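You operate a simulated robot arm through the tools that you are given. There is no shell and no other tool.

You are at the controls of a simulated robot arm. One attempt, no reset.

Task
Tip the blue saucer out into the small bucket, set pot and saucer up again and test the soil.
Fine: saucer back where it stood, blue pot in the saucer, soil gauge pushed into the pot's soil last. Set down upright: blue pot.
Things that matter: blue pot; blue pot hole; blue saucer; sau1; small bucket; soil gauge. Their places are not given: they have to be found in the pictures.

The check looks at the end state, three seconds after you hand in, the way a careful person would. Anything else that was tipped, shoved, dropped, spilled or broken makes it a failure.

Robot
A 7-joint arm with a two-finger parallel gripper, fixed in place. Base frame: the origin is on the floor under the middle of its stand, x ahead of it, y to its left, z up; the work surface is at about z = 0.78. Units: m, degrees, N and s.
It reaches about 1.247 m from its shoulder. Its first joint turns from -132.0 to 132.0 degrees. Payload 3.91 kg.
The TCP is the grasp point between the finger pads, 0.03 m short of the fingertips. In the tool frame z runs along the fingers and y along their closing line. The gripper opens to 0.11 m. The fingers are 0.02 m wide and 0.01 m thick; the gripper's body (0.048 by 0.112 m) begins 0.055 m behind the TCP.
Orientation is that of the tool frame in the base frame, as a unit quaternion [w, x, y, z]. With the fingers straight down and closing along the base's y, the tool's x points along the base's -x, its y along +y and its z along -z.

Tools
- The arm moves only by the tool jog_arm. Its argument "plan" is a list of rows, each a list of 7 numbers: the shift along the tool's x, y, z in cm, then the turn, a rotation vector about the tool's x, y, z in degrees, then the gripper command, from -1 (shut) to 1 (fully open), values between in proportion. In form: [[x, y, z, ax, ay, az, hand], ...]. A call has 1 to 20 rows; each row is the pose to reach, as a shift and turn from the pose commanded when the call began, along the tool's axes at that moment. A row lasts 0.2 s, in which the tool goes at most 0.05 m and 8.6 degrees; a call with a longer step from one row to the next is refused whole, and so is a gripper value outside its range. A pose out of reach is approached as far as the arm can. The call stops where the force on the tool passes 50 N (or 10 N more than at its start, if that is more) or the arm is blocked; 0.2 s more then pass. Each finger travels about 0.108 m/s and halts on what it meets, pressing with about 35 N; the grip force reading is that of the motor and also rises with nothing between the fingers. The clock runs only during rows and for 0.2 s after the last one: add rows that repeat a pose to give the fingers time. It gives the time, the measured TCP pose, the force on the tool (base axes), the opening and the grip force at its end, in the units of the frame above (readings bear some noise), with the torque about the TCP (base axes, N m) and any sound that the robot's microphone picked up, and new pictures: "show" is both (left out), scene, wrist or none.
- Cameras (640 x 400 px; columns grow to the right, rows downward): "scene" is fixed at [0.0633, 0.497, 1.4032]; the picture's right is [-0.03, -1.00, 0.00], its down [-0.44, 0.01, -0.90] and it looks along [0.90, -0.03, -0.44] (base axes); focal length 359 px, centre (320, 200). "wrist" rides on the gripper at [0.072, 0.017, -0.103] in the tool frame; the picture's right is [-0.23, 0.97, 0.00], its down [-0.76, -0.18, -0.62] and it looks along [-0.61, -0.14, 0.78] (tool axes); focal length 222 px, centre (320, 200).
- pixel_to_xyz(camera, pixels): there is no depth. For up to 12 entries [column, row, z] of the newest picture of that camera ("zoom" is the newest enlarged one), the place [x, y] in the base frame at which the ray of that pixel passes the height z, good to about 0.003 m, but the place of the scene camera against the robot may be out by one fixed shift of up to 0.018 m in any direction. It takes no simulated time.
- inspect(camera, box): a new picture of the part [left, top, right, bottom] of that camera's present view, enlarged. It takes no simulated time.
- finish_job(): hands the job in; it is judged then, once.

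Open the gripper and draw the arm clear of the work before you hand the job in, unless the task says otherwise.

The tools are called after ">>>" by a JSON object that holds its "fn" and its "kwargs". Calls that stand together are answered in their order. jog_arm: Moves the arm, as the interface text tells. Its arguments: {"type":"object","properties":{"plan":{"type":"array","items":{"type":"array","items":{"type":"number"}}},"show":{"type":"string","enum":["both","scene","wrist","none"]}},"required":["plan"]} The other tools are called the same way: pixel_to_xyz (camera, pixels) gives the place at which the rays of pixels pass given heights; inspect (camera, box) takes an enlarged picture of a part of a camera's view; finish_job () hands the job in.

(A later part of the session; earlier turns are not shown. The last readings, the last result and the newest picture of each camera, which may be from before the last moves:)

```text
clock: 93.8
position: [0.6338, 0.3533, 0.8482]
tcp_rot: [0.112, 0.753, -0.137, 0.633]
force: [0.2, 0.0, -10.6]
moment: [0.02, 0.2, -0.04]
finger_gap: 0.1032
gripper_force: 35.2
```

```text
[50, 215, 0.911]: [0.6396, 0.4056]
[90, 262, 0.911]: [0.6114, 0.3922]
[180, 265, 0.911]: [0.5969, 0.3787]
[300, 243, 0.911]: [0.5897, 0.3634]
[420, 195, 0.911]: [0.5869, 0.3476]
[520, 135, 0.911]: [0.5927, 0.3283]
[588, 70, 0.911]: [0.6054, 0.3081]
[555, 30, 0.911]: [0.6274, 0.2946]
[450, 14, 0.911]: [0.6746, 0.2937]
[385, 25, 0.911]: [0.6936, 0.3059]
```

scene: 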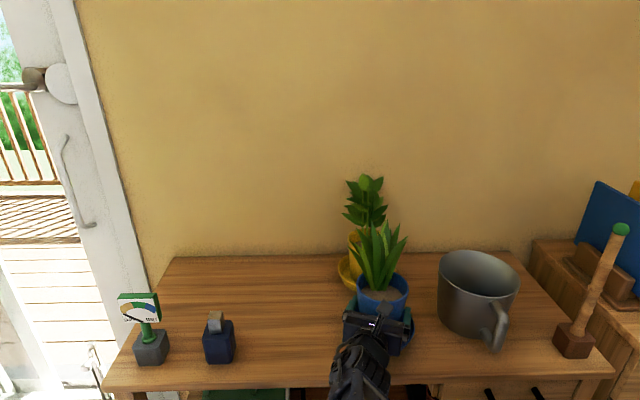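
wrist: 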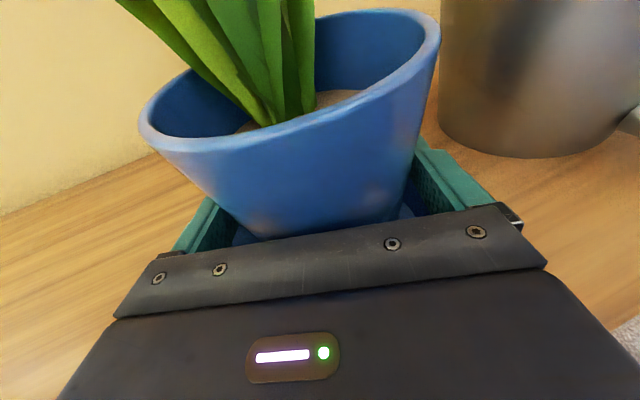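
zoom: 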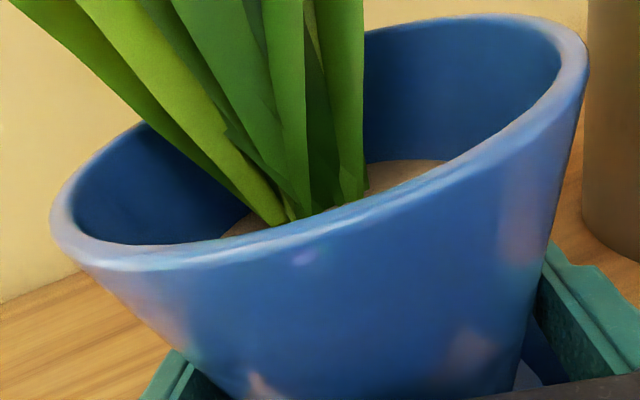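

I carry the pot back: up 6 cm, then left to its first spot.

>>> {"fn": "jog_arm", "kwargs": {"plan": [[1.2, 0, -0.2, 0, 0, 0, -0.8], [3.0, 0, -0.52, 0, 0, 0, -0.8], [4.8, 0, -0.84, 0, 0, 0, -0.8], [5.92, 0, -1.04, 0, 0, 0, -0.8], [5.88, -0.7, -1.3, 0, 0, 0, -0.8], [5.78, -2.2, -1.84, 0, 0, 0, -0.8], [5.65, -4.1, -2.53, 0, 0, 0, -0.8], [5.52, -6, -3.22, 0, 0, 0, -0.8], [5.39, -7.9, -3.91, 0, 0, 0, -0.8], [5.26, -9.8, -4.6, 0, 0, 0, -0.8], [5.13, -11.7, -5.29, 0, 0, 0, -0.8], [5.0, -13.6, -5.98, 0, 0, 0, -0.8], [4.88, -15.5, -6.67, 0, 0, 0, -0.8], [4.77, -17.2, -7.29, 0, 0, 0, -0.8], [4.7, -18.2, -7.65, 0, 0, 0, -0.8], [4.67, -18.55, -7.78, 0, 0, 0, -0.8], [4.67, -18.55, -7.78, 0, 0, 0, -0.8]], "show": "both"}}

```text
clock: 97.4
position: [0.6325, 0.5509, 0.9082]
tcp_rot: [0.111, 0.753, -0.136, 0.634]
force: [-0.3, 0.4, -11.0]
moment: [0.04, 0.23, 0.03]
finger_gap: 0.1036
gripper_force: 35.7
```

scene: 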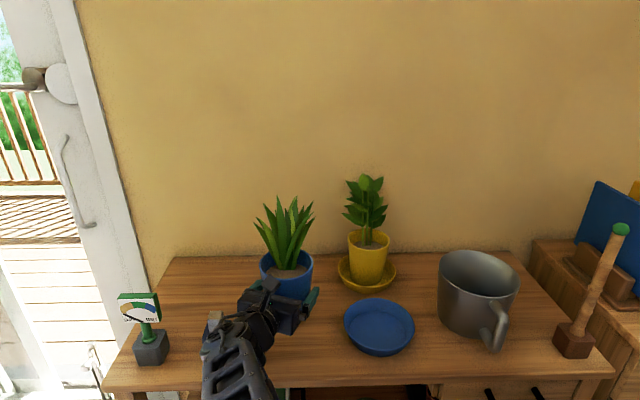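
wrist: 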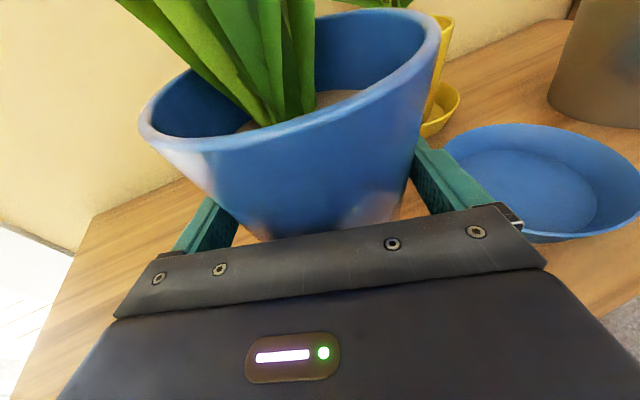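

Saucer untouched. Now I lower the pot to just above the bench (z≈0.836), then gently on to contact.

>>> {"fn": "jog_arm", "kwargs": {"plan": [[-1.2, 0, 0.2, 0, 0, 0, -0.8], [-2.8, 0, 0.5, 0, 0, 0, -0.8], [-4.4, 0, 0.78, 0, 0, 0, -0.8], [-5.8, 0, 1.02, 0, 0, 0, -0.8], [-6.8, 0, 1.2, 0, 0, 0, -0.8], [-7.13, 0, 1.25, 0, 0, 0, -0.8], [-7.13, 0, 1.25, 0, 0, 0, -0.8]], "show": "none"}}

>>> {"fn": "jog_arm", "kwargs": {"plan": [[-0.1, 0, 0.017, 0, 0, 0, -0.8], [-0.2, 0, 0.035, 0, 0, 0, -0.8], [-0.2, 0, 0.035, 0, 0, 0, -0.8]], "show": "none"}}

```text
clock: 99.0
position: [0.633, 0.5522, 0.8358]
tcp_rot: [0.111, 0.753, -0.136, 0.634]
force: [0.1, 0.3, -9.5]
moment: [0.05, 0.2, -0.01]
finger_gap: 0.1037
gripper_force: 34.7
```

```text
clock: 99.8
position: [0.6332, 0.5509, 0.8342]
tcp_rot: [0.113, 0.753, -0.137, 0.633]
force: [0.6, 1.6, -10.0]
moment: [0.0, 0.22, -0.04]
finger_gap: 0.1036
gripper_force: 34.9
```

Not touching yet (−10 N). A few more tenths of millimetres at a time.

>>> {"fn": "jog_arm", "kwargs": {"plan": [[-0.06, 0, 0.01, 0, 0, 0, -0.8], [-0.12, 0, 0.02, 0, 0, 0, -0.8], [-0.12, 0, 0.02, 0, 0, 0, -0.8]], "show": "none"}}

```text
clock: 100.6
position: [0.6334, 0.5509, 0.8343]
tcp_rot: [0.111, 0.752, -0.136, 0.635]
force: [0.2, 0.4, 6.4]
moment: [-0.41, 0.73, 0.09]
finger_gap: 0.1036
gripper_force: 35.2
```

The pot's base edge is on the bench (+6 N). I open the fingers fully.

>>> {"fn": "jog_arm", "kwargs": {"plan": [[0, 0, 0, 0, 0, 0, 0.92], [0, 0, 0, 0, 0, 0, 0.95], [0, 0, 0, 0, 0, 0, 1], [0, 0, 0, 0, 0, 0, 1], [0, 0, 0, 0, 0, 0, 1]], "show": "both"}}

>>> {"fn": "inspect", "kwargs": {"camera": "wrist", "box": [110, 0, 560, 280]}}

```text
clock: 101.8
position: [0.6332, 0.5523, 0.8332]
tcp_rot: [0.11, 0.753, -0.135, 0.635]
force: [-0.2, 0.7, 0.3]
moment: [0.0, 0.01, 0.0]
finger_gap: 0.11
gripper_force: 0.0
```

scene: 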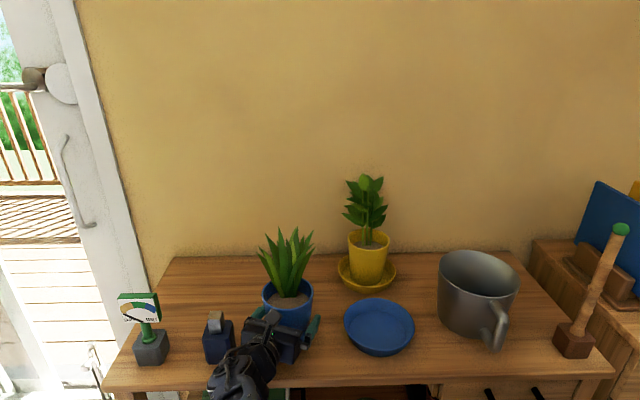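
wrist: 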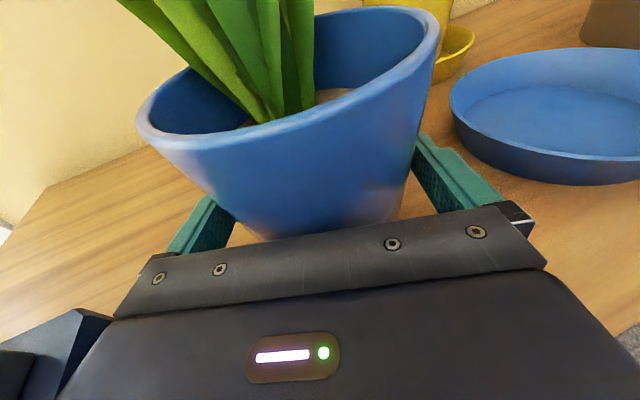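

```text
1.42 times, centred on (335, 140) of wrist
```

zoom: 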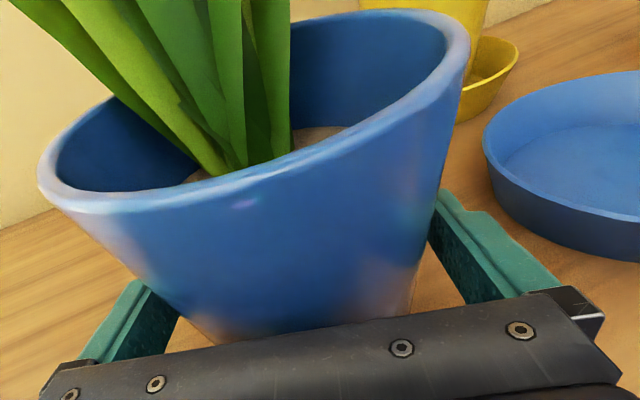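

The pot stands free between the open fingers. Staying in the same plane, I back off 1.5 cm, rise 5 mm and pitch 7° steeper.

>>> {"fn": "jog_arm", "kwargs": {"plan": [[-0.09, 0, -0.5, 0, 0, 0, 1], [-0.18, 0, -1.0, 0, 0, 0, 1], [-0.26, 0, -1.48, 0, 0, 0, 1], [0.0, 0, -1.52, 0, -2, 0, 1], [0.19, 0, -1.56, 0, -4.5, 0, 1], [0.19, 0, -1.56, 0, -7, 0, 1], [0.19, 0, -1.56, 0, -7, 0, 1]], "show": "both"}}

>>> {"fn": "inspect", "kwargs": {"camera": "wrist", "box": [110, 0, 560, 280]}}

```text
clock: 103.4
position: [0.6192, 0.5566, 0.8367]
tcp_rot: [0.103, 0.79, -0.143, 0.587]
force: [-0.9, 0.0, 0.8]
moment: [0.02, 0.01, 0.04]
finger_gap: 0.11
gripper_force: 0.1
```

scene: 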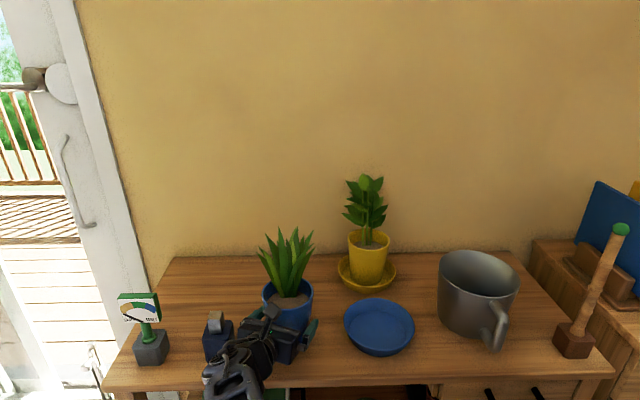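
wrist: 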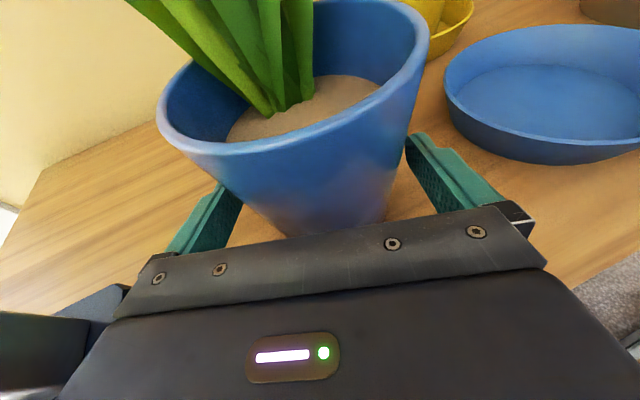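

```text
1.42 times, centred on (335, 140) of wrist
```

zoom: 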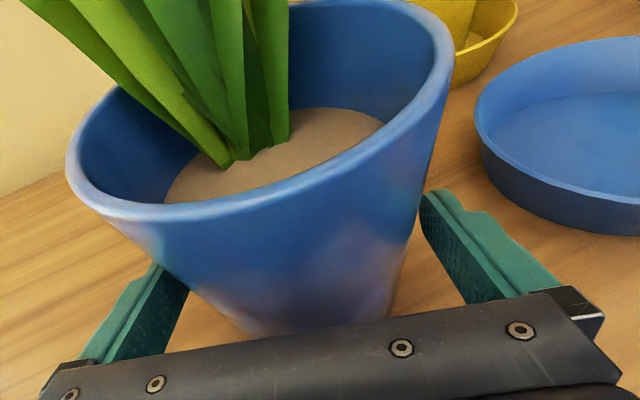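

>>> {"fn": "pixel_to_xyz", "kwargs": {"camera": "zoom", "pixels": [[66, 162, 0.896], [95, 203, 0.896], [160, 221, 0.896], [240, 212, 0.896], [330, 180, 0.896], [400, 135, 0.896], [440, 90, 0.896], [454, 55, 0.896], [440, 25, 0.896], [105, 105, 0.896]]}}

```text
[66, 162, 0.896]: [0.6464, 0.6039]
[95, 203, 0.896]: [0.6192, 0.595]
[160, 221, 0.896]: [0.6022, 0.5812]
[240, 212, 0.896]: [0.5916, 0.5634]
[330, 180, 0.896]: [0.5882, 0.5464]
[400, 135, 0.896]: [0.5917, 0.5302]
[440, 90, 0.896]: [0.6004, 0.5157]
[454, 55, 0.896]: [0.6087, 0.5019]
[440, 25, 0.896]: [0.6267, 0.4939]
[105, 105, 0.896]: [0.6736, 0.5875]
```

The rim fit gives the pot axis 2.5 cm ahead of the TCP, laterally centred. I advance 0.8 cm and watch the force for palm contact.

>>> {"fn": "jog_arm", "kwargs": {"plan": [[0.12, 0, 0.24, 0, 0, 0, 1], [0.24, 0, 0.48, 0, 0, 0, 1], [0.35, 0, 0.71, 0, 0, 0, 1], [0.35, 0, 0.71, 0, 0, 0, 1]], "show": "none"}}

```text
clock: 104.4
position: [0.6279, 0.5532, 0.8387]
tcp_rot: [0.103, 0.791, -0.143, 0.586]
force: [0.4, -0.3, 0.2]
moment: [0.01, 0.02, 0.01]
finger_gap: 0.1099
gripper_force: 0.0
```

No contact. s≈1.6 cm; closing gently now.

>>> {"fn": "jog_arm", "kwargs": {"plan": [[0, 0, 0, 0, 0, 0, 0.97], [0, 0, 0, 0, 0, 0, 0.94], [0, 0, 0, 0, 0, 0, 0.91], [0, 0, 0, 0, 0, 0, 0.88], [0, 0, 0, 0, 0, 0, 0.85], [0, 0, 0, 0, 0, 0, 0.7], [0, 0, 0, 0, 0, 0, 0.2], [0, 0, 0, 0, 0, 0, -0.5], [0, 0, 0, 0, 0, 0, -0.8], [0, 0, 0, 0, 0, 0, -0.8]], "show": "both"}}

```text
clock: 106.6
position: [0.6265, 0.5541, 0.8384]
tcp_rot: [0.103, 0.791, -0.143, 0.586]
force: [1.1, 5.0, 0.3]
moment: [0.18, -0.05, 0.19]
finger_gap: 0.1039
gripper_force: 34.6
```

scene: 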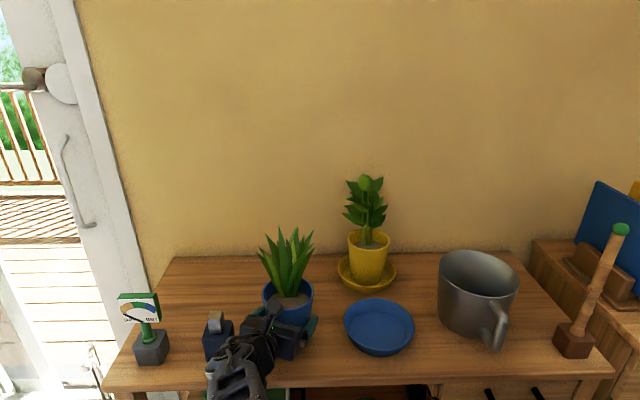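
wrist: 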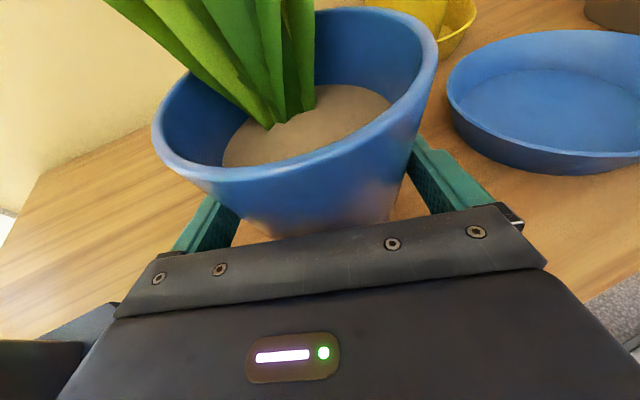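

Firm grip again (0.1039 gap). I lift 7.5 cm and carry it to the saucer.

>>> {"fn": "jog_arm", "kwargs": {"plan": [[0.8, 0, -0.24, 0, 0, 0, -0.8], [2.2, 0, -0.66, 0, 0, 0, -0.8], [4.0, 0, -1.2, 0, 0, 0, -0.8], [5.8, 0, -1.75, 0, 0, 0, -0.8], [7.18, 0, -2.17, 0, 0, 0, -0.8], [7.27, 0.8, -1.89, 0, 0, 0, -0.8], [7.43, 2.3, -1.36, 0, 0, 0, -0.8], [7.64, 4.2, -0.69, 0, 0, 0, -0.8], [7.85, 6.1, -0.02, 0, 0, 0, -0.8], [8.06, 8.0, 0.65, 0, 0, 0, -0.8], [8.27, 9.9, 1.32, 0, 0, 0, -0.8], [8.49, 11.8, 2.0, 0, 0, 0, -0.8], [8.7, 13.7, 2.67, 0, 0, 0, -0.8], [8.91, 15.6, 3.34, 0, 0, 0, -0.8], [9.1, 17.3, 3.94, 0, 0, 0, -0.8], [9.21, 18.3, 4.29, 0, 0, 0, -0.8], [9.27, 18.7, 4.43, 0, 0, 0, -0.8], [9.27, 18.7, 4.43, 0, 0, 0, -0.8]], "show": "both"}}

>>> {"fn": "inspect", "kwargs": {"camera": "scene", "box": [330, 220, 440, 360]}}

```text
clock: 110.4
position: [0.6268, 0.3546, 0.9134]
tcp_rot: [0.103, 0.791, -0.142, 0.587]
force: [-0.4, 0.8, -10.7]
moment: [0.03, 0.3, 0.03]
finger_gap: 0.1042
gripper_force: 34.3
```

scene: 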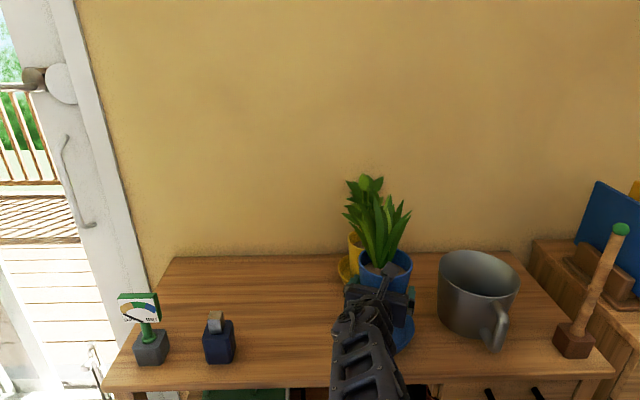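
wrist: 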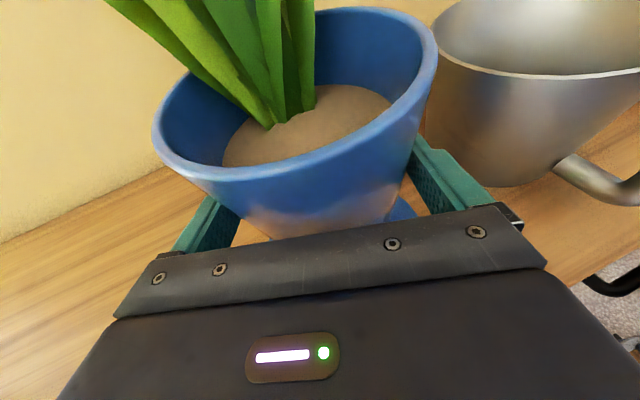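

```text
2.86 times, centred on (385, 290) of scene
```

zoom: 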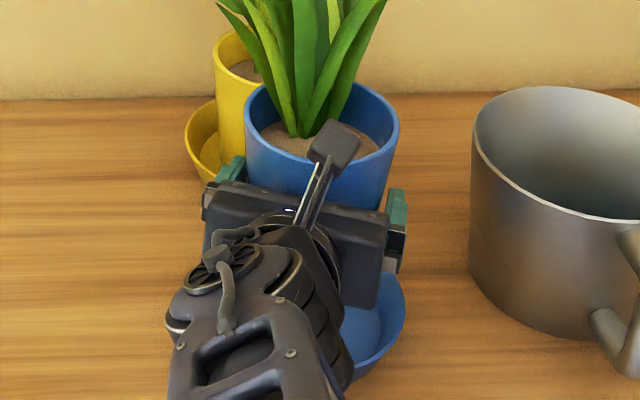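

Over the saucer. I lower to z≈0.856, then slowly further.

>>> {"fn": "jog_arm", "kwargs": {"plan": [[-0.8, 0, 0.24, 0, 0, 0, -0.8], [-2.0, 0, 0.6, 0, 0, 0, -0.8], [-3.3, 0, 1.0, 0, 0, 0, -0.8], [-4.5, 0, 1.36, 0, 0, 0, -0.8], [-5.2, 0, 1.57, 0, 0, 0, -0.8], [-5.5, 0, 1.66, 0, 0, 0, -0.8], [-5.5, 0, 1.66, 0, 0, 0, -0.8]], "show": "both"}}

>>> {"fn": "jog_arm", "kwargs": {"plan": [[-0.2, 0, 0.06, 0, 0, 0, -0.8], [-0.4, 0, 0.12, 0, 0, 0, -0.8], [-0.55, 0, 0.166, 0, 0, 0, -0.8], [-0.55, 0, 0.166, 0, 0, 0, -0.8]], "show": "none"}}

```text
clock: 112.0
position: [0.6289, 0.3542, 0.8544]
tcp_rot: [0.103, 0.79, -0.142, 0.587]
force: [0.2, -0.8, -11.2]
moment: [0.07, 0.32, 0.0]
finger_gap: 0.104
gripper_force: 34.9
```

scene: 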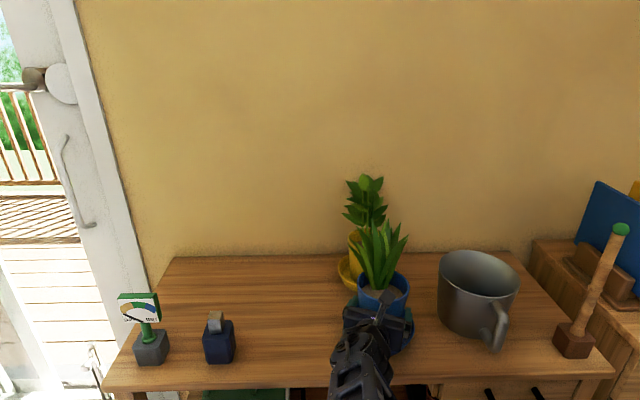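
wrist: 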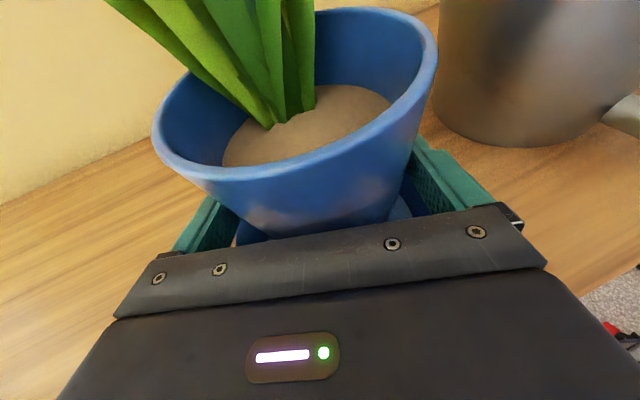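

```text
clock: 113.0
position: [0.6269, 0.3539, 0.8493]
tcp_rot: [0.102, 0.791, -0.142, 0.587]
force: [0.5, 0.3, -11.8]
moment: [0.05, 0.33, 0.02]
finger_gap: 0.1039
gripper_force: 34.8
```

No contact at z=0.849. I continue in 1.5–2 mm steps.

>>> {"fn": "jog_arm", "kwargs": {"plan": [[-0.1, 0, 0.03, 0, 0, 0, -0.8], [-0.2, 0, 0.06, 0, 0, 0, -0.8], [-0.2, 0, 0.06, 0, 0, 0, -0.8]], "show": "none"}}

>>> {"fn": "jog_arm", "kwargs": {"plan": [[-0.08, 0, 0.024, 0, 0, 0, -0.8], [-0.15, 0, 0.045, 0, 0, 0, -0.8], [-0.15, 0, 0.045, 0, 0, 0, -0.8]], "show": "none"}}

```text
clock: 113.8
position: [0.6273, 0.355, 0.847]
tcp_rot: [0.102, 0.79, -0.142, 0.587]
force: [0.6, -0.7, -10.2]
moment: [0.07, 0.28, 0.0]
finger_gap: 0.1037
gripper_force: 35.1
```

```text
clock: 114.6
position: [0.6267, 0.3541, 0.8462]
tcp_rot: [0.103, 0.791, -0.143, 0.586]
force: [0.3, -1.2, -10.2]
moment: [0.07, 0.32, -0.01]
finger_gap: 0.1036
gripper_force: 35.0
```

Still free (base now lower than before, confirming it was the palm). Two more small steps.

>>> {"fn": "jog_arm", "kwargs": {"plan": [[-0.08, 0, 0.024, 0, 0, 0, -0.8], [-0.15, 0, 0.045, 0, 0, 0, -0.8], [-0.15, 0, 0.045, 0, 0, 0, -0.8]], "show": "none"}}

>>> {"fn": "jog_arm", "kwargs": {"plan": [[-0.06, 0, 0.018, 0, 0, 0, -0.8], [-0.12, 0, 0.036, 0, 0, 0, -0.8], [-0.12, 0, 0.036, 0, 0, 0, -0.8]], "show": "none"}}

```text
clock: 115.4
position: [0.6265, 0.3547, 0.8437]
tcp_rot: [0.103, 0.79, -0.143, 0.587]
force: [1.0, 1.0, -4.4]
moment: [0.15, -0.03, 0.04]
finger_gap: 0.104
gripper_force: 35.2
```

```text
clock: 116.2
position: [0.628, 0.3534, 0.8452]
tcp_rot: [0.103, 0.79, -0.144, 0.587]
force: [-2.9, -1.7, 15.8]
moment: [-0.02, 0.06, -0.03]
finger_gap: 0.1038
gripper_force: 35.1
```

The pot's base is now bearing on the saucer floor, force centred under its axis. I open the fingers.

>>> {"fn": "jog_arm", "kwargs": {"plan": [[0.08, 0, -0.024, 0, 0, 0, -0.8], [0.08, 0, -0.024, 0, 0, 0, 0.9], [0.08, 0, -0.024, 0, 0, 0, 0.93], [0.08, 0, -0.024, 0, 0, 0, 0.97], [0.08, 0, -0.024, 0, 0, 0, 1], [0.08, 0, -0.024, 0, 0, 0, 1], [0.08, 0, -0.024, 0, 0, 0, 1]], "show": "both"}}

>>> {"fn": "inspect", "kwargs": {"camera": "wrist", "box": [110, 0, 560, 280]}}

>>> {"fn": "inspect", "kwargs": {"camera": "scene", "box": [330, 220, 440, 360]}}

```text
clock: 117.8
position: [0.6264, 0.3541, 0.8436]
tcp_rot: [0.102, 0.791, -0.142, 0.587]
force: [-0.1, -0.8, -0.3]
moment: [0.04, 0.01, 0.02]
finger_gap: 0.1103
gripper_force: 0.1
```

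scene: 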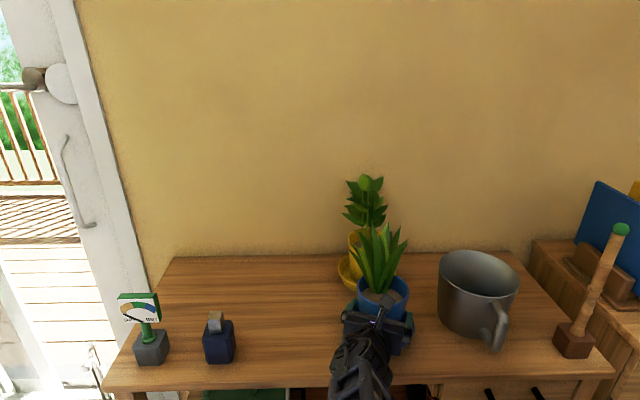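
wrist: 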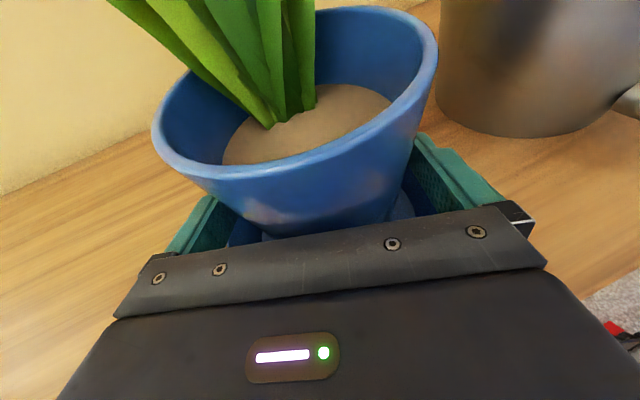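

```text
1.42 times, centred on (335, 140) of wrist
```

zoom: 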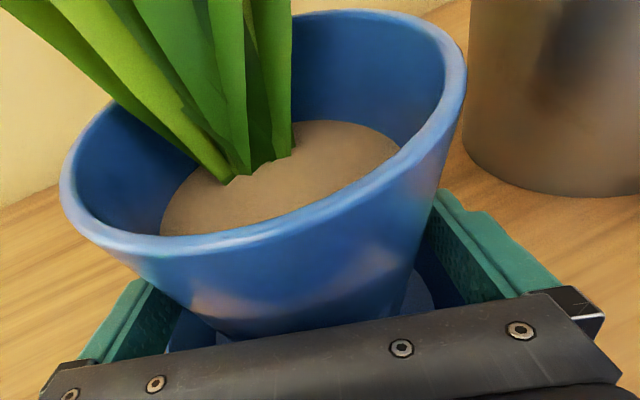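

```text
2.86 times, centred on (385, 290) of scene
```

zoom: 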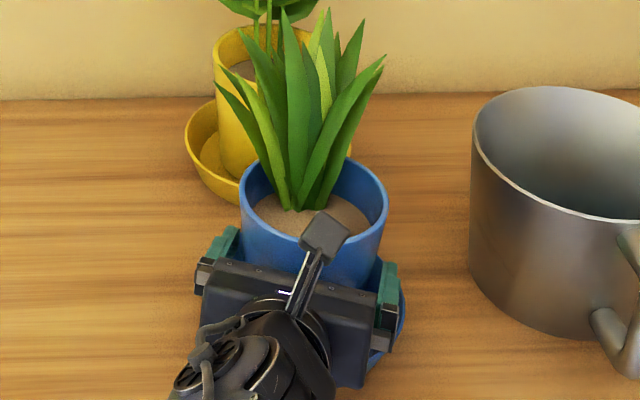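

The pot stands in the saucer, upright. I withdraw horizontally straight back from it.

>>> {"fn": "jog_arm", "kwargs": {"plan": [[-0.29, 0, -0.96, 0, 0, 0, 1], [-0.58, 0, -1.91, 0, 0, 0, 1], [-0.87, 0, -2.87, 0, 0, 0, 1], [-1.3, 0, -4.3, 0, 0, 0, 1], [-1.74, 0, -5.74, 0, 0, 0, 1], [-2.3, 0, -7.65, 0, 0, 0, 1], [-2.9, 0, -9.57, 0, 0, 0, 1], [-2.9, 0, -9.57, 0, 0, 0, 1]], "show": "both"}}

>>> {"fn": "inspect", "kwargs": {"camera": "wrist", "box": [180, 0, 560, 240]}}

>>> {"fn": "inspect", "kwargs": {"camera": "scene", "box": [320, 220, 450, 360]}}

```text
clock: 119.6
position: [0.5322, 0.3883, 0.8448]
tcp_rot: [0.102, 0.791, -0.142, 0.587]
force: [1.6, 0.5, 0.2]
moment: [0.0, -0.03, -0.04]
finger_gap: 0.1102
gripper_force: 0.0
```

scene: 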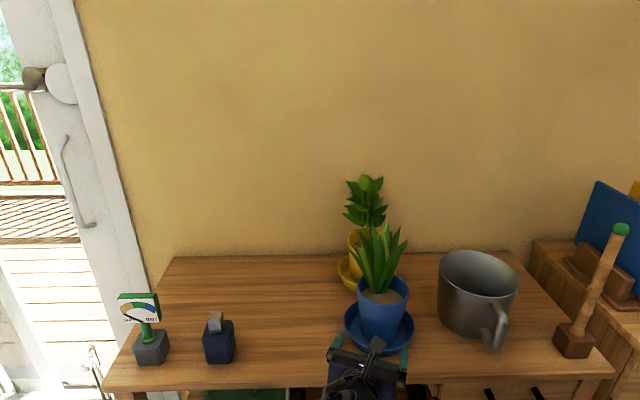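
wrist: 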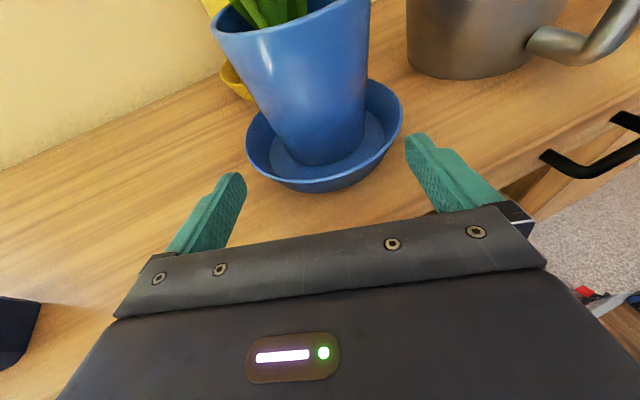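

```text
1.67 times, centred on (370, 120) of wrist
```

zoom: 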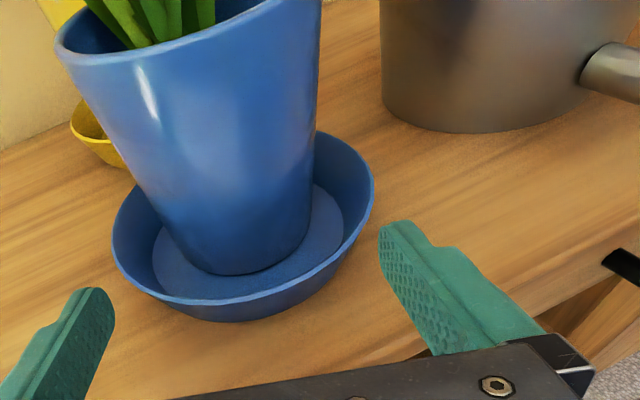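

```text
2.86 times, centred on (385, 290) of scene
```

zoom: 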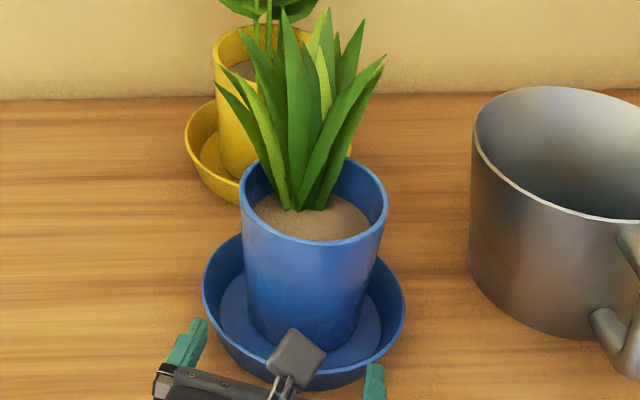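

The pot stands upright and central in the saucer, and the saucer's rim is still at its original pixels (343.7–414.7). Next the gauge: I withdraw up and go left in front of it, turning the fingers straight ahead.

>>> {"fn": "jog_arm", "kwargs": {"plan": [[2.3, 0.7, -2.7, 0, 0, 0, 1], [4.7, 1.35, -5.3, 0, 0, 0, 1], [7, 2, -8, 0, 0, 0, 1], [6.9, -1.7, -9.6, 1.7, 0, -0.5, 1], [6.8, -5.4, -11.2, 3.5, 0, -1.1, 1], [6.65, -9.0, -12.8, 5.2, 0, -1.6, 1], [6.5, -12.7, -14.4, 7.0, 0, -2.1, 1], [6.4, -16.4, -15.95, 8.7, 0, -2.6, 1], [6.3, -20.1, -17.5, 10.4, 0, -3.2, 1], [6.2, -23.8, -19.1, 12.2, 0, -3.7, 1], [6.05, -27.4, -20.7, 13.9, 0, -4.2, 1], [5.9, -31.1, -22.3, 15.6, 0, -4.7, 1], [5.8, -34.8, -23.9, 17.4, 0, -5.3, 1], [5.7, -38.5, -25.5, 19.1, 0, -5.8, 1], [5.7, -38.5, -25.5, 19.1, 0, -5.8, 1]], "show": "both"}}

```text
clock: 122.8
position: [0.4541, 0.8282, 0.9738]
tcp_rot: [0.0, 0.803, -0.003, 0.596]
force: [-0.3, 0.8, -0.1]
moment: [0.01, 0.01, 0.01]
finger_gap: 0.11
gripper_force: 0.1
```

scene: 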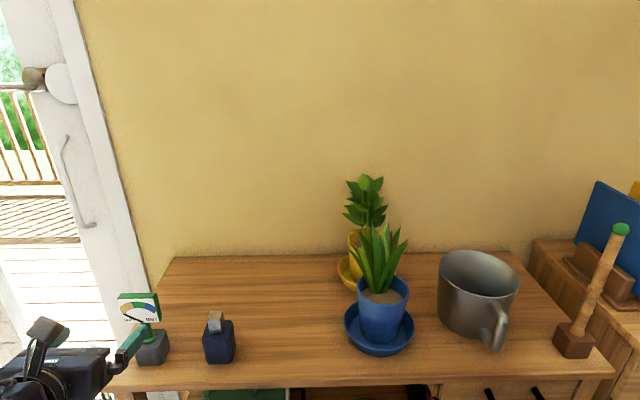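
wrist: 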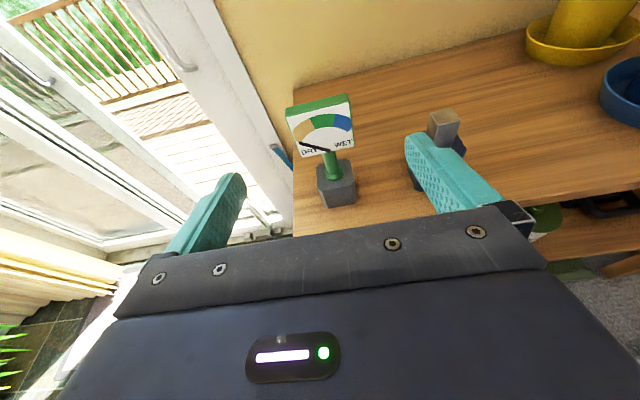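

The gauge stands right in front of the camera (≈(325,140)). I'll enlarge it to measure its shape and turn.

>>> {"fn": "inspect", "kwargs": {"camera": "wrist", "box": [270, 80, 400, 220]}}

>>> {"fn": "inspect", "kwargs": {"camera": "scene", "box": [105, 275, 195, 375]}}

```text
2.86 times, centred on (335, 150) of wrist
```

zoom: 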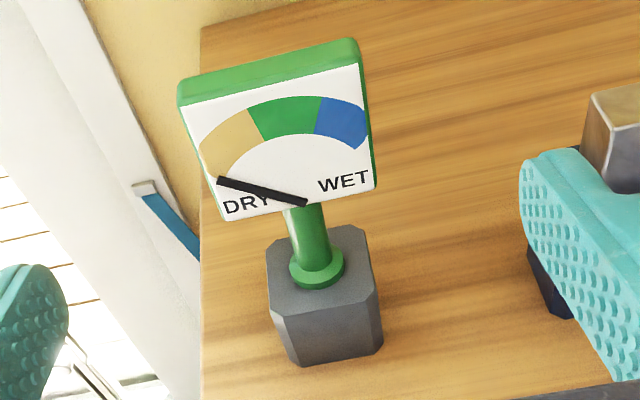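

```text
4.00 times, centred on (150, 325) of scene
```

zoom: 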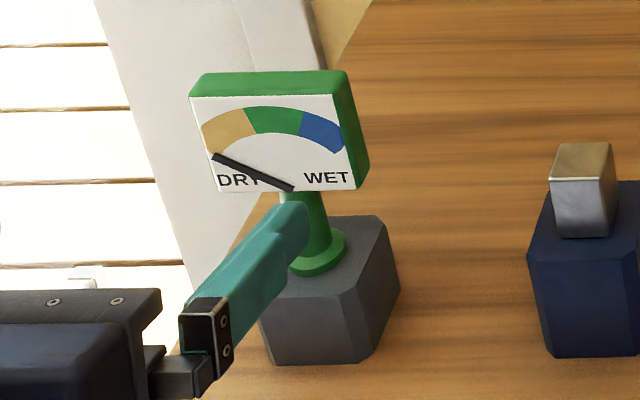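

>>> {"fn": "inspect", "kwargs": {"camera": "wrist", "box": [270, 80, 400, 220]}}

>>> {"fn": "pixel_to_xyz", "kwargs": {"camera": "zoom", "pixels": [[222, 222, 0.855], [376, 188, 0.855], [184, 105, 0.905], [360, 64, 0.905], [180, 84, 0.905], [352, 38, 0.905], [318, 275, 0.825], [316, 268, 0.83], [268, 270, 0.825], [368, 240, 0.825], [295, 365, 0.78], [382, 345, 0.78]]}}

```text
2.86 times, centred on (335, 150) of wrist
```

zoom: 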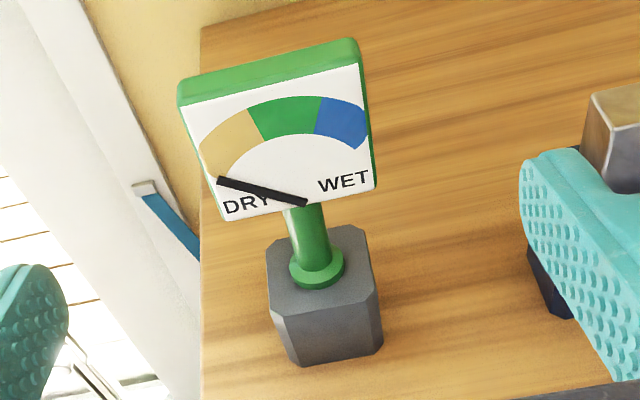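

```text
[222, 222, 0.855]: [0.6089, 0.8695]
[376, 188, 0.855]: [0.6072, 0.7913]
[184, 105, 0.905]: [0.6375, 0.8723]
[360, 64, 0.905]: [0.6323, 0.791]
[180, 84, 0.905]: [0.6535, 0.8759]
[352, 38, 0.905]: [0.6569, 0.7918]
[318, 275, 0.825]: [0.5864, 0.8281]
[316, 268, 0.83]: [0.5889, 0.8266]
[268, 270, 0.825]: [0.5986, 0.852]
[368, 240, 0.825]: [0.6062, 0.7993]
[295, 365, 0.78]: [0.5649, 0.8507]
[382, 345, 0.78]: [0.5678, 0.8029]
```

The gauge: axis ≈(0.586, 0.8275), head 0.065 wide, 0.016 thick, z from 0.884 to 0.943, facing straight −x; collar at z≈0.828. I go down to head height and advance 8 cm.

>>> {"fn": "jog_arm", "kwargs": {"plan": [[-2.7, 0.03, 0.82, 0, 0, 0, 1], [-5.44, 0.07, 1.65, 0, 0, 0, 1], [-4.9, 0.07, 3.5, 0, 0, 0, 1], [-4.3, 0.07, 5.4, 0, 0, 0, 1], [-3.7, 0.07, 7.35, 0, 0, 0, 1], [-3.12, 0.07, 9.31, 0, 0, 0, 1], [-3.12, 0.07, 9.31, 0, 0, 0, 1]], "show": "both"}}

>>> {"fn": "inspect", "kwargs": {"camera": "wrist", "box": [160, 0, 500, 240]}}

>>> {"fn": "inspect", "kwargs": {"camera": "scene", "box": [80, 265, 220, 375]}}

```text
clock: 124.4
position: [0.5336, 0.8277, 0.9179]
tcp_rot: [-0.001, 0.802, -0.003, 0.597]
force: [-1.5, 0.0, -0.6]
moment: [0.01, 0.01, 0.0]
finger_gap: 0.11
gripper_force: 0.1
```

scene: 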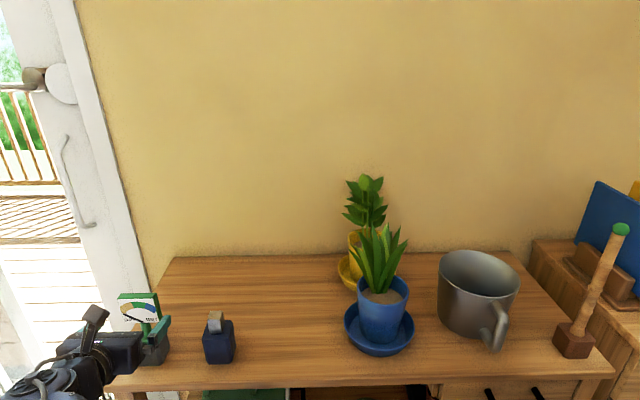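
wrist: 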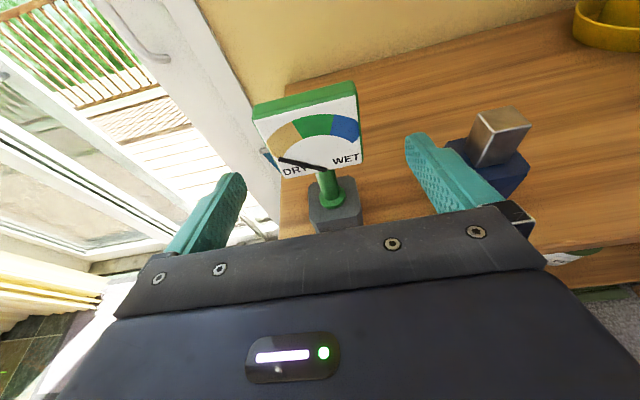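

```text
1.67 times, centred on (330, 120) of wrist
```

zoom: 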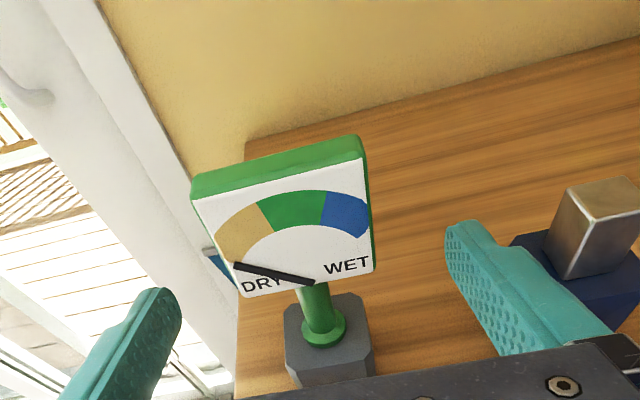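

```text
3.64 times, centred on (150, 320) of scene
```

zoom: 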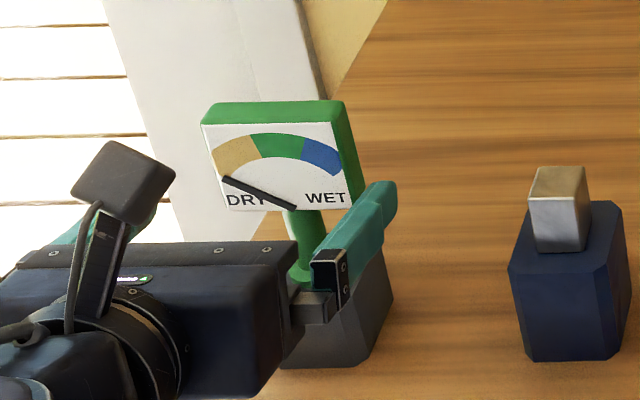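

>>> {"fn": "pixel_to_xyz", "kwargs": {"camera": "zoom", "pixels": [[150, 320, 0.9]]}}

>>> {"fn": "pixel_to_xyz", "kwargs": {"camera": "wrist", "pixels": [[277.9, 178.7, 0.884], [355.7, 163.1, 0.884], [248, 120, 0.9425], [348, 94.8, 0.9425], [322.8, 200, 0.826]]}}

```text
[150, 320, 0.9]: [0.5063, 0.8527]
```

```text
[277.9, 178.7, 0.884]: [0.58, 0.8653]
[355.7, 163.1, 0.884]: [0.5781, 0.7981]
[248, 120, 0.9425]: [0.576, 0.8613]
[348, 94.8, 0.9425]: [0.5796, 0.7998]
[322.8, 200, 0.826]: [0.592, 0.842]
```

The closer view puts the head's centre at y≈0.831 with its face at x≈0.578. I shift 3 mm left and advance 4 cm to straddle the head.

>>> {"fn": "jog_arm", "kwargs": {"plan": [[0.2, -0.28, 0.8, 0, 0, 0, 1], [0.5, -0.28, 1.8, 0, 0, 0, 1], [0.8, -0.28, 2.9, 0, 0, 0, 1], [1.08, -0.28, 3.9, 0, 0, 0, 1], [1.08, -0.28, 3.9, 0, 0, 0, 1]], "show": "both"}}

>>> {"fn": "inspect", "kwargs": {"camera": "wrist", "box": [160, 0, 500, 240]}}

>>> {"fn": "inspect", "kwargs": {"camera": "scene", "box": [80, 265, 220, 375]}}

```text
clock: 125.6
position: [0.5748, 0.8286, 0.9182]
tcp_rot: [0.001, 0.803, -0.005, 0.596]
force: [0.6, -0.1, -1.5]
moment: [-0.03, -0.02, 0.01]
finger_gap: 0.1101
gripper_force: 0.1
```

scene: 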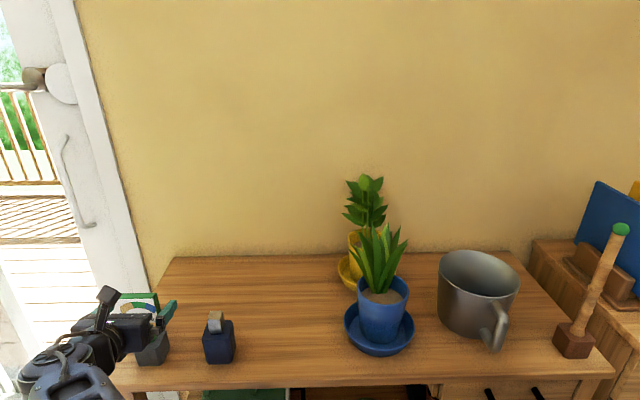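
wrist: 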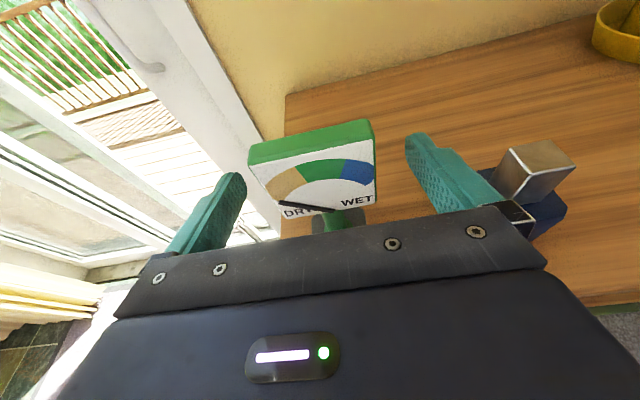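

```text
1.67 times, centred on (330, 120) of wrist
```

zoom: 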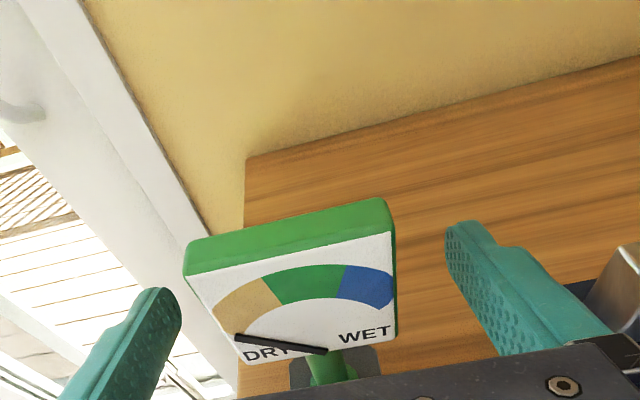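

```text
3.64 times, centred on (150, 320) of scene
```

zoom: 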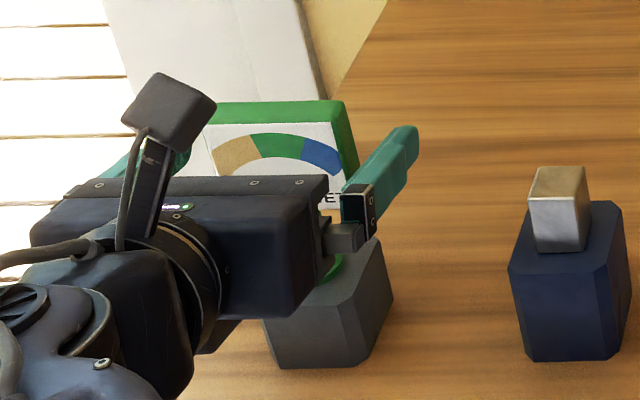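

The head is between the fingers, about 2 mm left of centre. I shift 2 mm left and close gently on the head's sides.

>>> {"fn": "jog_arm", "kwargs": {"plan": [[0, -0.2, 0, 0, 0, 0, 0.8], [0, -0.2, 0, 0, 0, 0, 0.6], [0, -0.2, 0, 0, 0, 0, 0.45], [0, -0.2, 0, 0, 0, 0, 0.35], [0, -0.2, 0, 0, 0, 0, 0.28], [0, -0.2, 0, 0, 0, 0, 0.22], [0, -0.2, 0, 0, 0, 0, 0.16], [0, -0.2, 0, 0, 0, 0, 0.0], [0, -0.2, 0, 0, 0, 0, -0.5], [0, -0.2, 0, 0, 0, 0, -0.8], [0, -0.2, 0, 0, 0, 0, -0.8]], "show": "both"}}

>>> {"fn": "inspect", "kwargs": {"camera": "wrist", "box": [160, 0, 500, 240]}}

```text
clock: 128.0
position: [0.5728, 0.8299, 0.9178]
tcp_rot: [0.0, 0.803, -0.004, 0.596]
force: [0.2, -0.2, 1.0]
moment: [0.03, -0.01, -0.02]
finger_gap: 0.0691
gripper_force: 34.7
```

scene: 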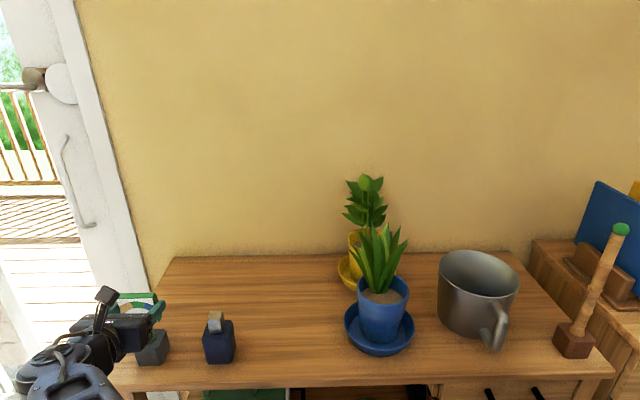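
wrist: 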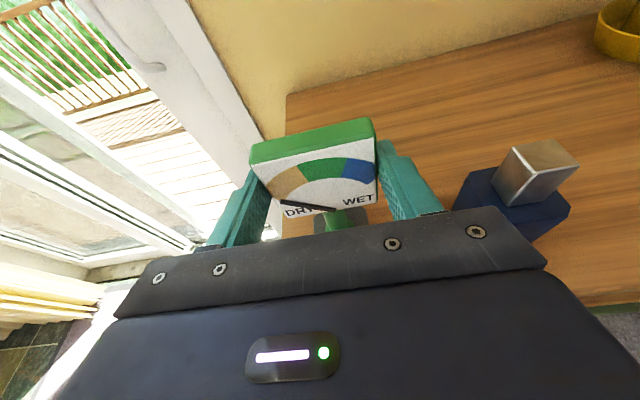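

```text
1.67 times, centred on (330, 120) of wrist
```

zoom: 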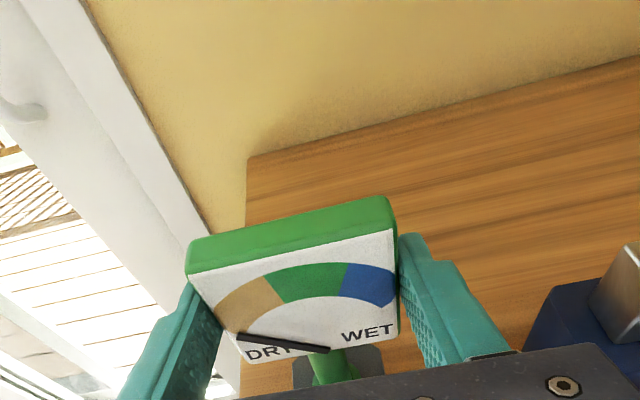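

Gripped on both sides (0.069 m, 35 N). I pull the gauge straight up, slowly at first.

>>> {"fn": "jog_arm", "kwargs": {"plan": [[0.4, 0, -0.12, 0, 0, 0, -0.8], [0.96, 0, -0.29, 0, 0, 0, -0.8], [1.9, 0, -0.58, 0, 0, 0, -0.8], [2.9, 0, -0.87, 0, 0, 0, -0.8], [4.3, 0, -1.3, 0, 0, 0, -0.8], [5.7, 0, -1.74, 0, 0, 0, -0.8], [7.2, 0, -2.18, 0, 0, 0, -0.8], [8.6, 0, -2.61, 0, 0, 0, -0.8], [9.6, 0, -2.9, 0, 0, 0, -0.8], [9.6, 0, -2.9, 0, 0, 0, -0.8]], "show": "both"}}

>>> {"fn": "inspect", "kwargs": {"camera": "scene", "box": [80, 235, 240, 375]}}

>>> {"fn": "inspect", "kwargs": {"camera": "wrist", "box": [160, 0, 500, 240]}}

```text
clock: 130.2
position: [0.5732, 0.831, 1.0183]
tcp_rot: [0.0, 0.803, -0.004, 0.596]
force: [-0.1, -0.1, -1.1]
moment: [-0.01, 0.03, -0.01]
finger_gap: 0.069
gripper_force: 34.9
```

scene: 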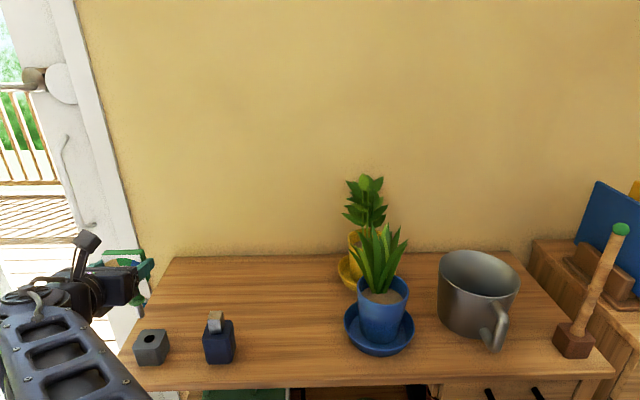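
wrist: 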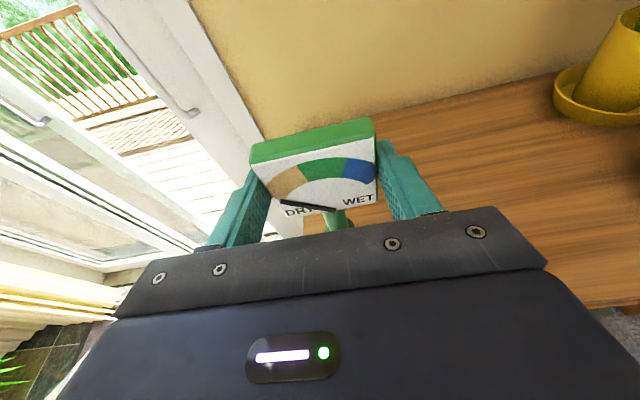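

```text
2.86 times, centred on (160, 305) of scene
```

zoom: 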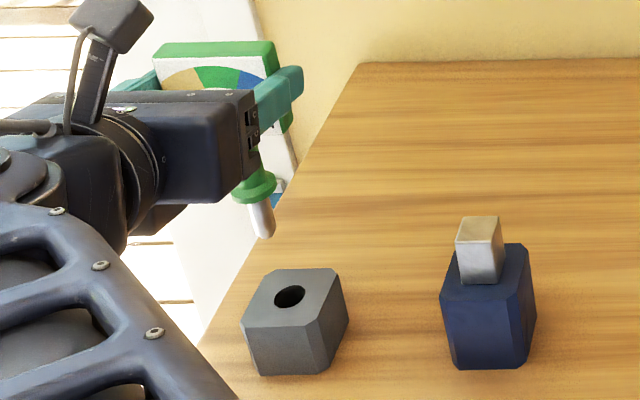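

```text
1.67 times, centred on (330, 120) of wrist
```

zoom: 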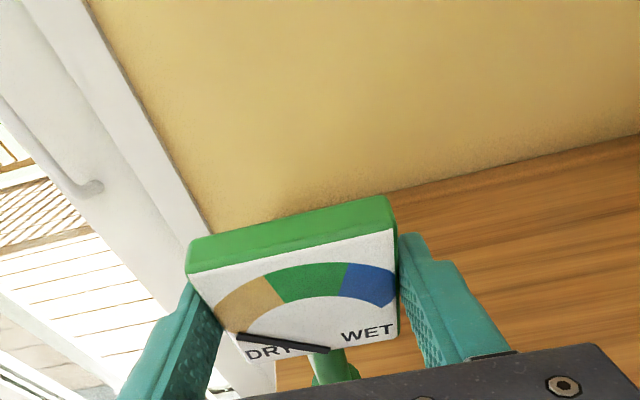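

The gauge is out: below the collar it has a ~3.5 cm probe; the holder stayed put. I carry the gauge back and right, in front of the bench items, toward the pot.

>>> {"fn": "jog_arm", "kwargs": {"plan": [[0.3, 0, -3.7, 0, 0, 0, -0.8], [0.7, 0, -7.4, 0, 0, 0, -0.8], [1.0, 0, -11.1, 0, 0, 0, -0.8], [1.0, 3, -11.1, 0, 0, 0, -0.8], [1.0, 7, -11.1, 0, 0, 0, -0.8], [1.0, 11.2, -11.1, 0, 0, 0, -0.8], [1.0, 15.4, -11.1, 0, 0, 0, -0.8], [1.0, 19.6, -11.1, 0, 0, 0, -0.8], [1.0, 23.8, -11.1, 0, 0, 0, -0.8], [1.0, 28, -11.1, 0, 0, 0, -0.8], [1.0, 32.2, -11.1, 0, 0, 0, -0.8], [1.0, 36.4, -11.1, 0, 0, 0, -0.8], [1.0, 40.6, -11.1, 0, 0, 0, -0.8], [1.0, 44.4, -11.1, 0, 0, 0, -0.8], [1.0, 47.1, -11.1, 0, 0, 0, -0.8], [1.0, 47.1, -11.1, 0, 0, 0, -0.8]], "show": "both"}}

```text
clock: 133.6
position: [0.4663, 0.3593, 1.0565]
tcp_rot: [-0.001, 0.803, -0.002, 0.596]
force: [0.3, 0.2, 0.4]
moment: [0.0, 0.01, -0.02]
finger_gap: 0.0685
gripper_force: 34.8
```

scene: 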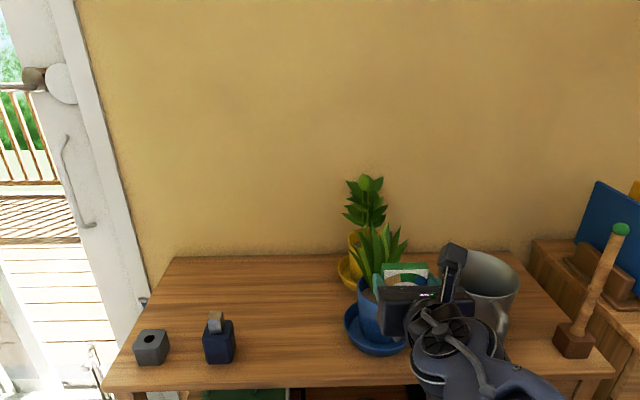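
wrist: 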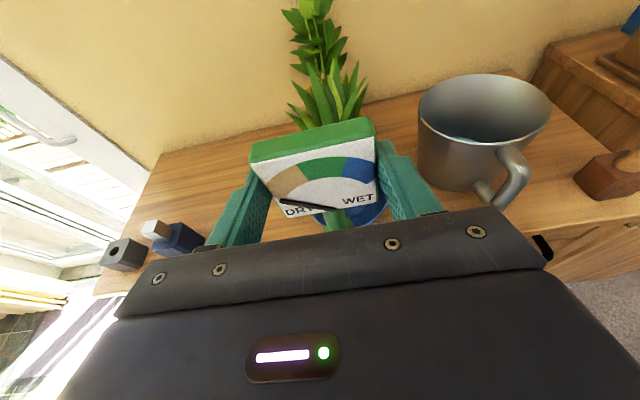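

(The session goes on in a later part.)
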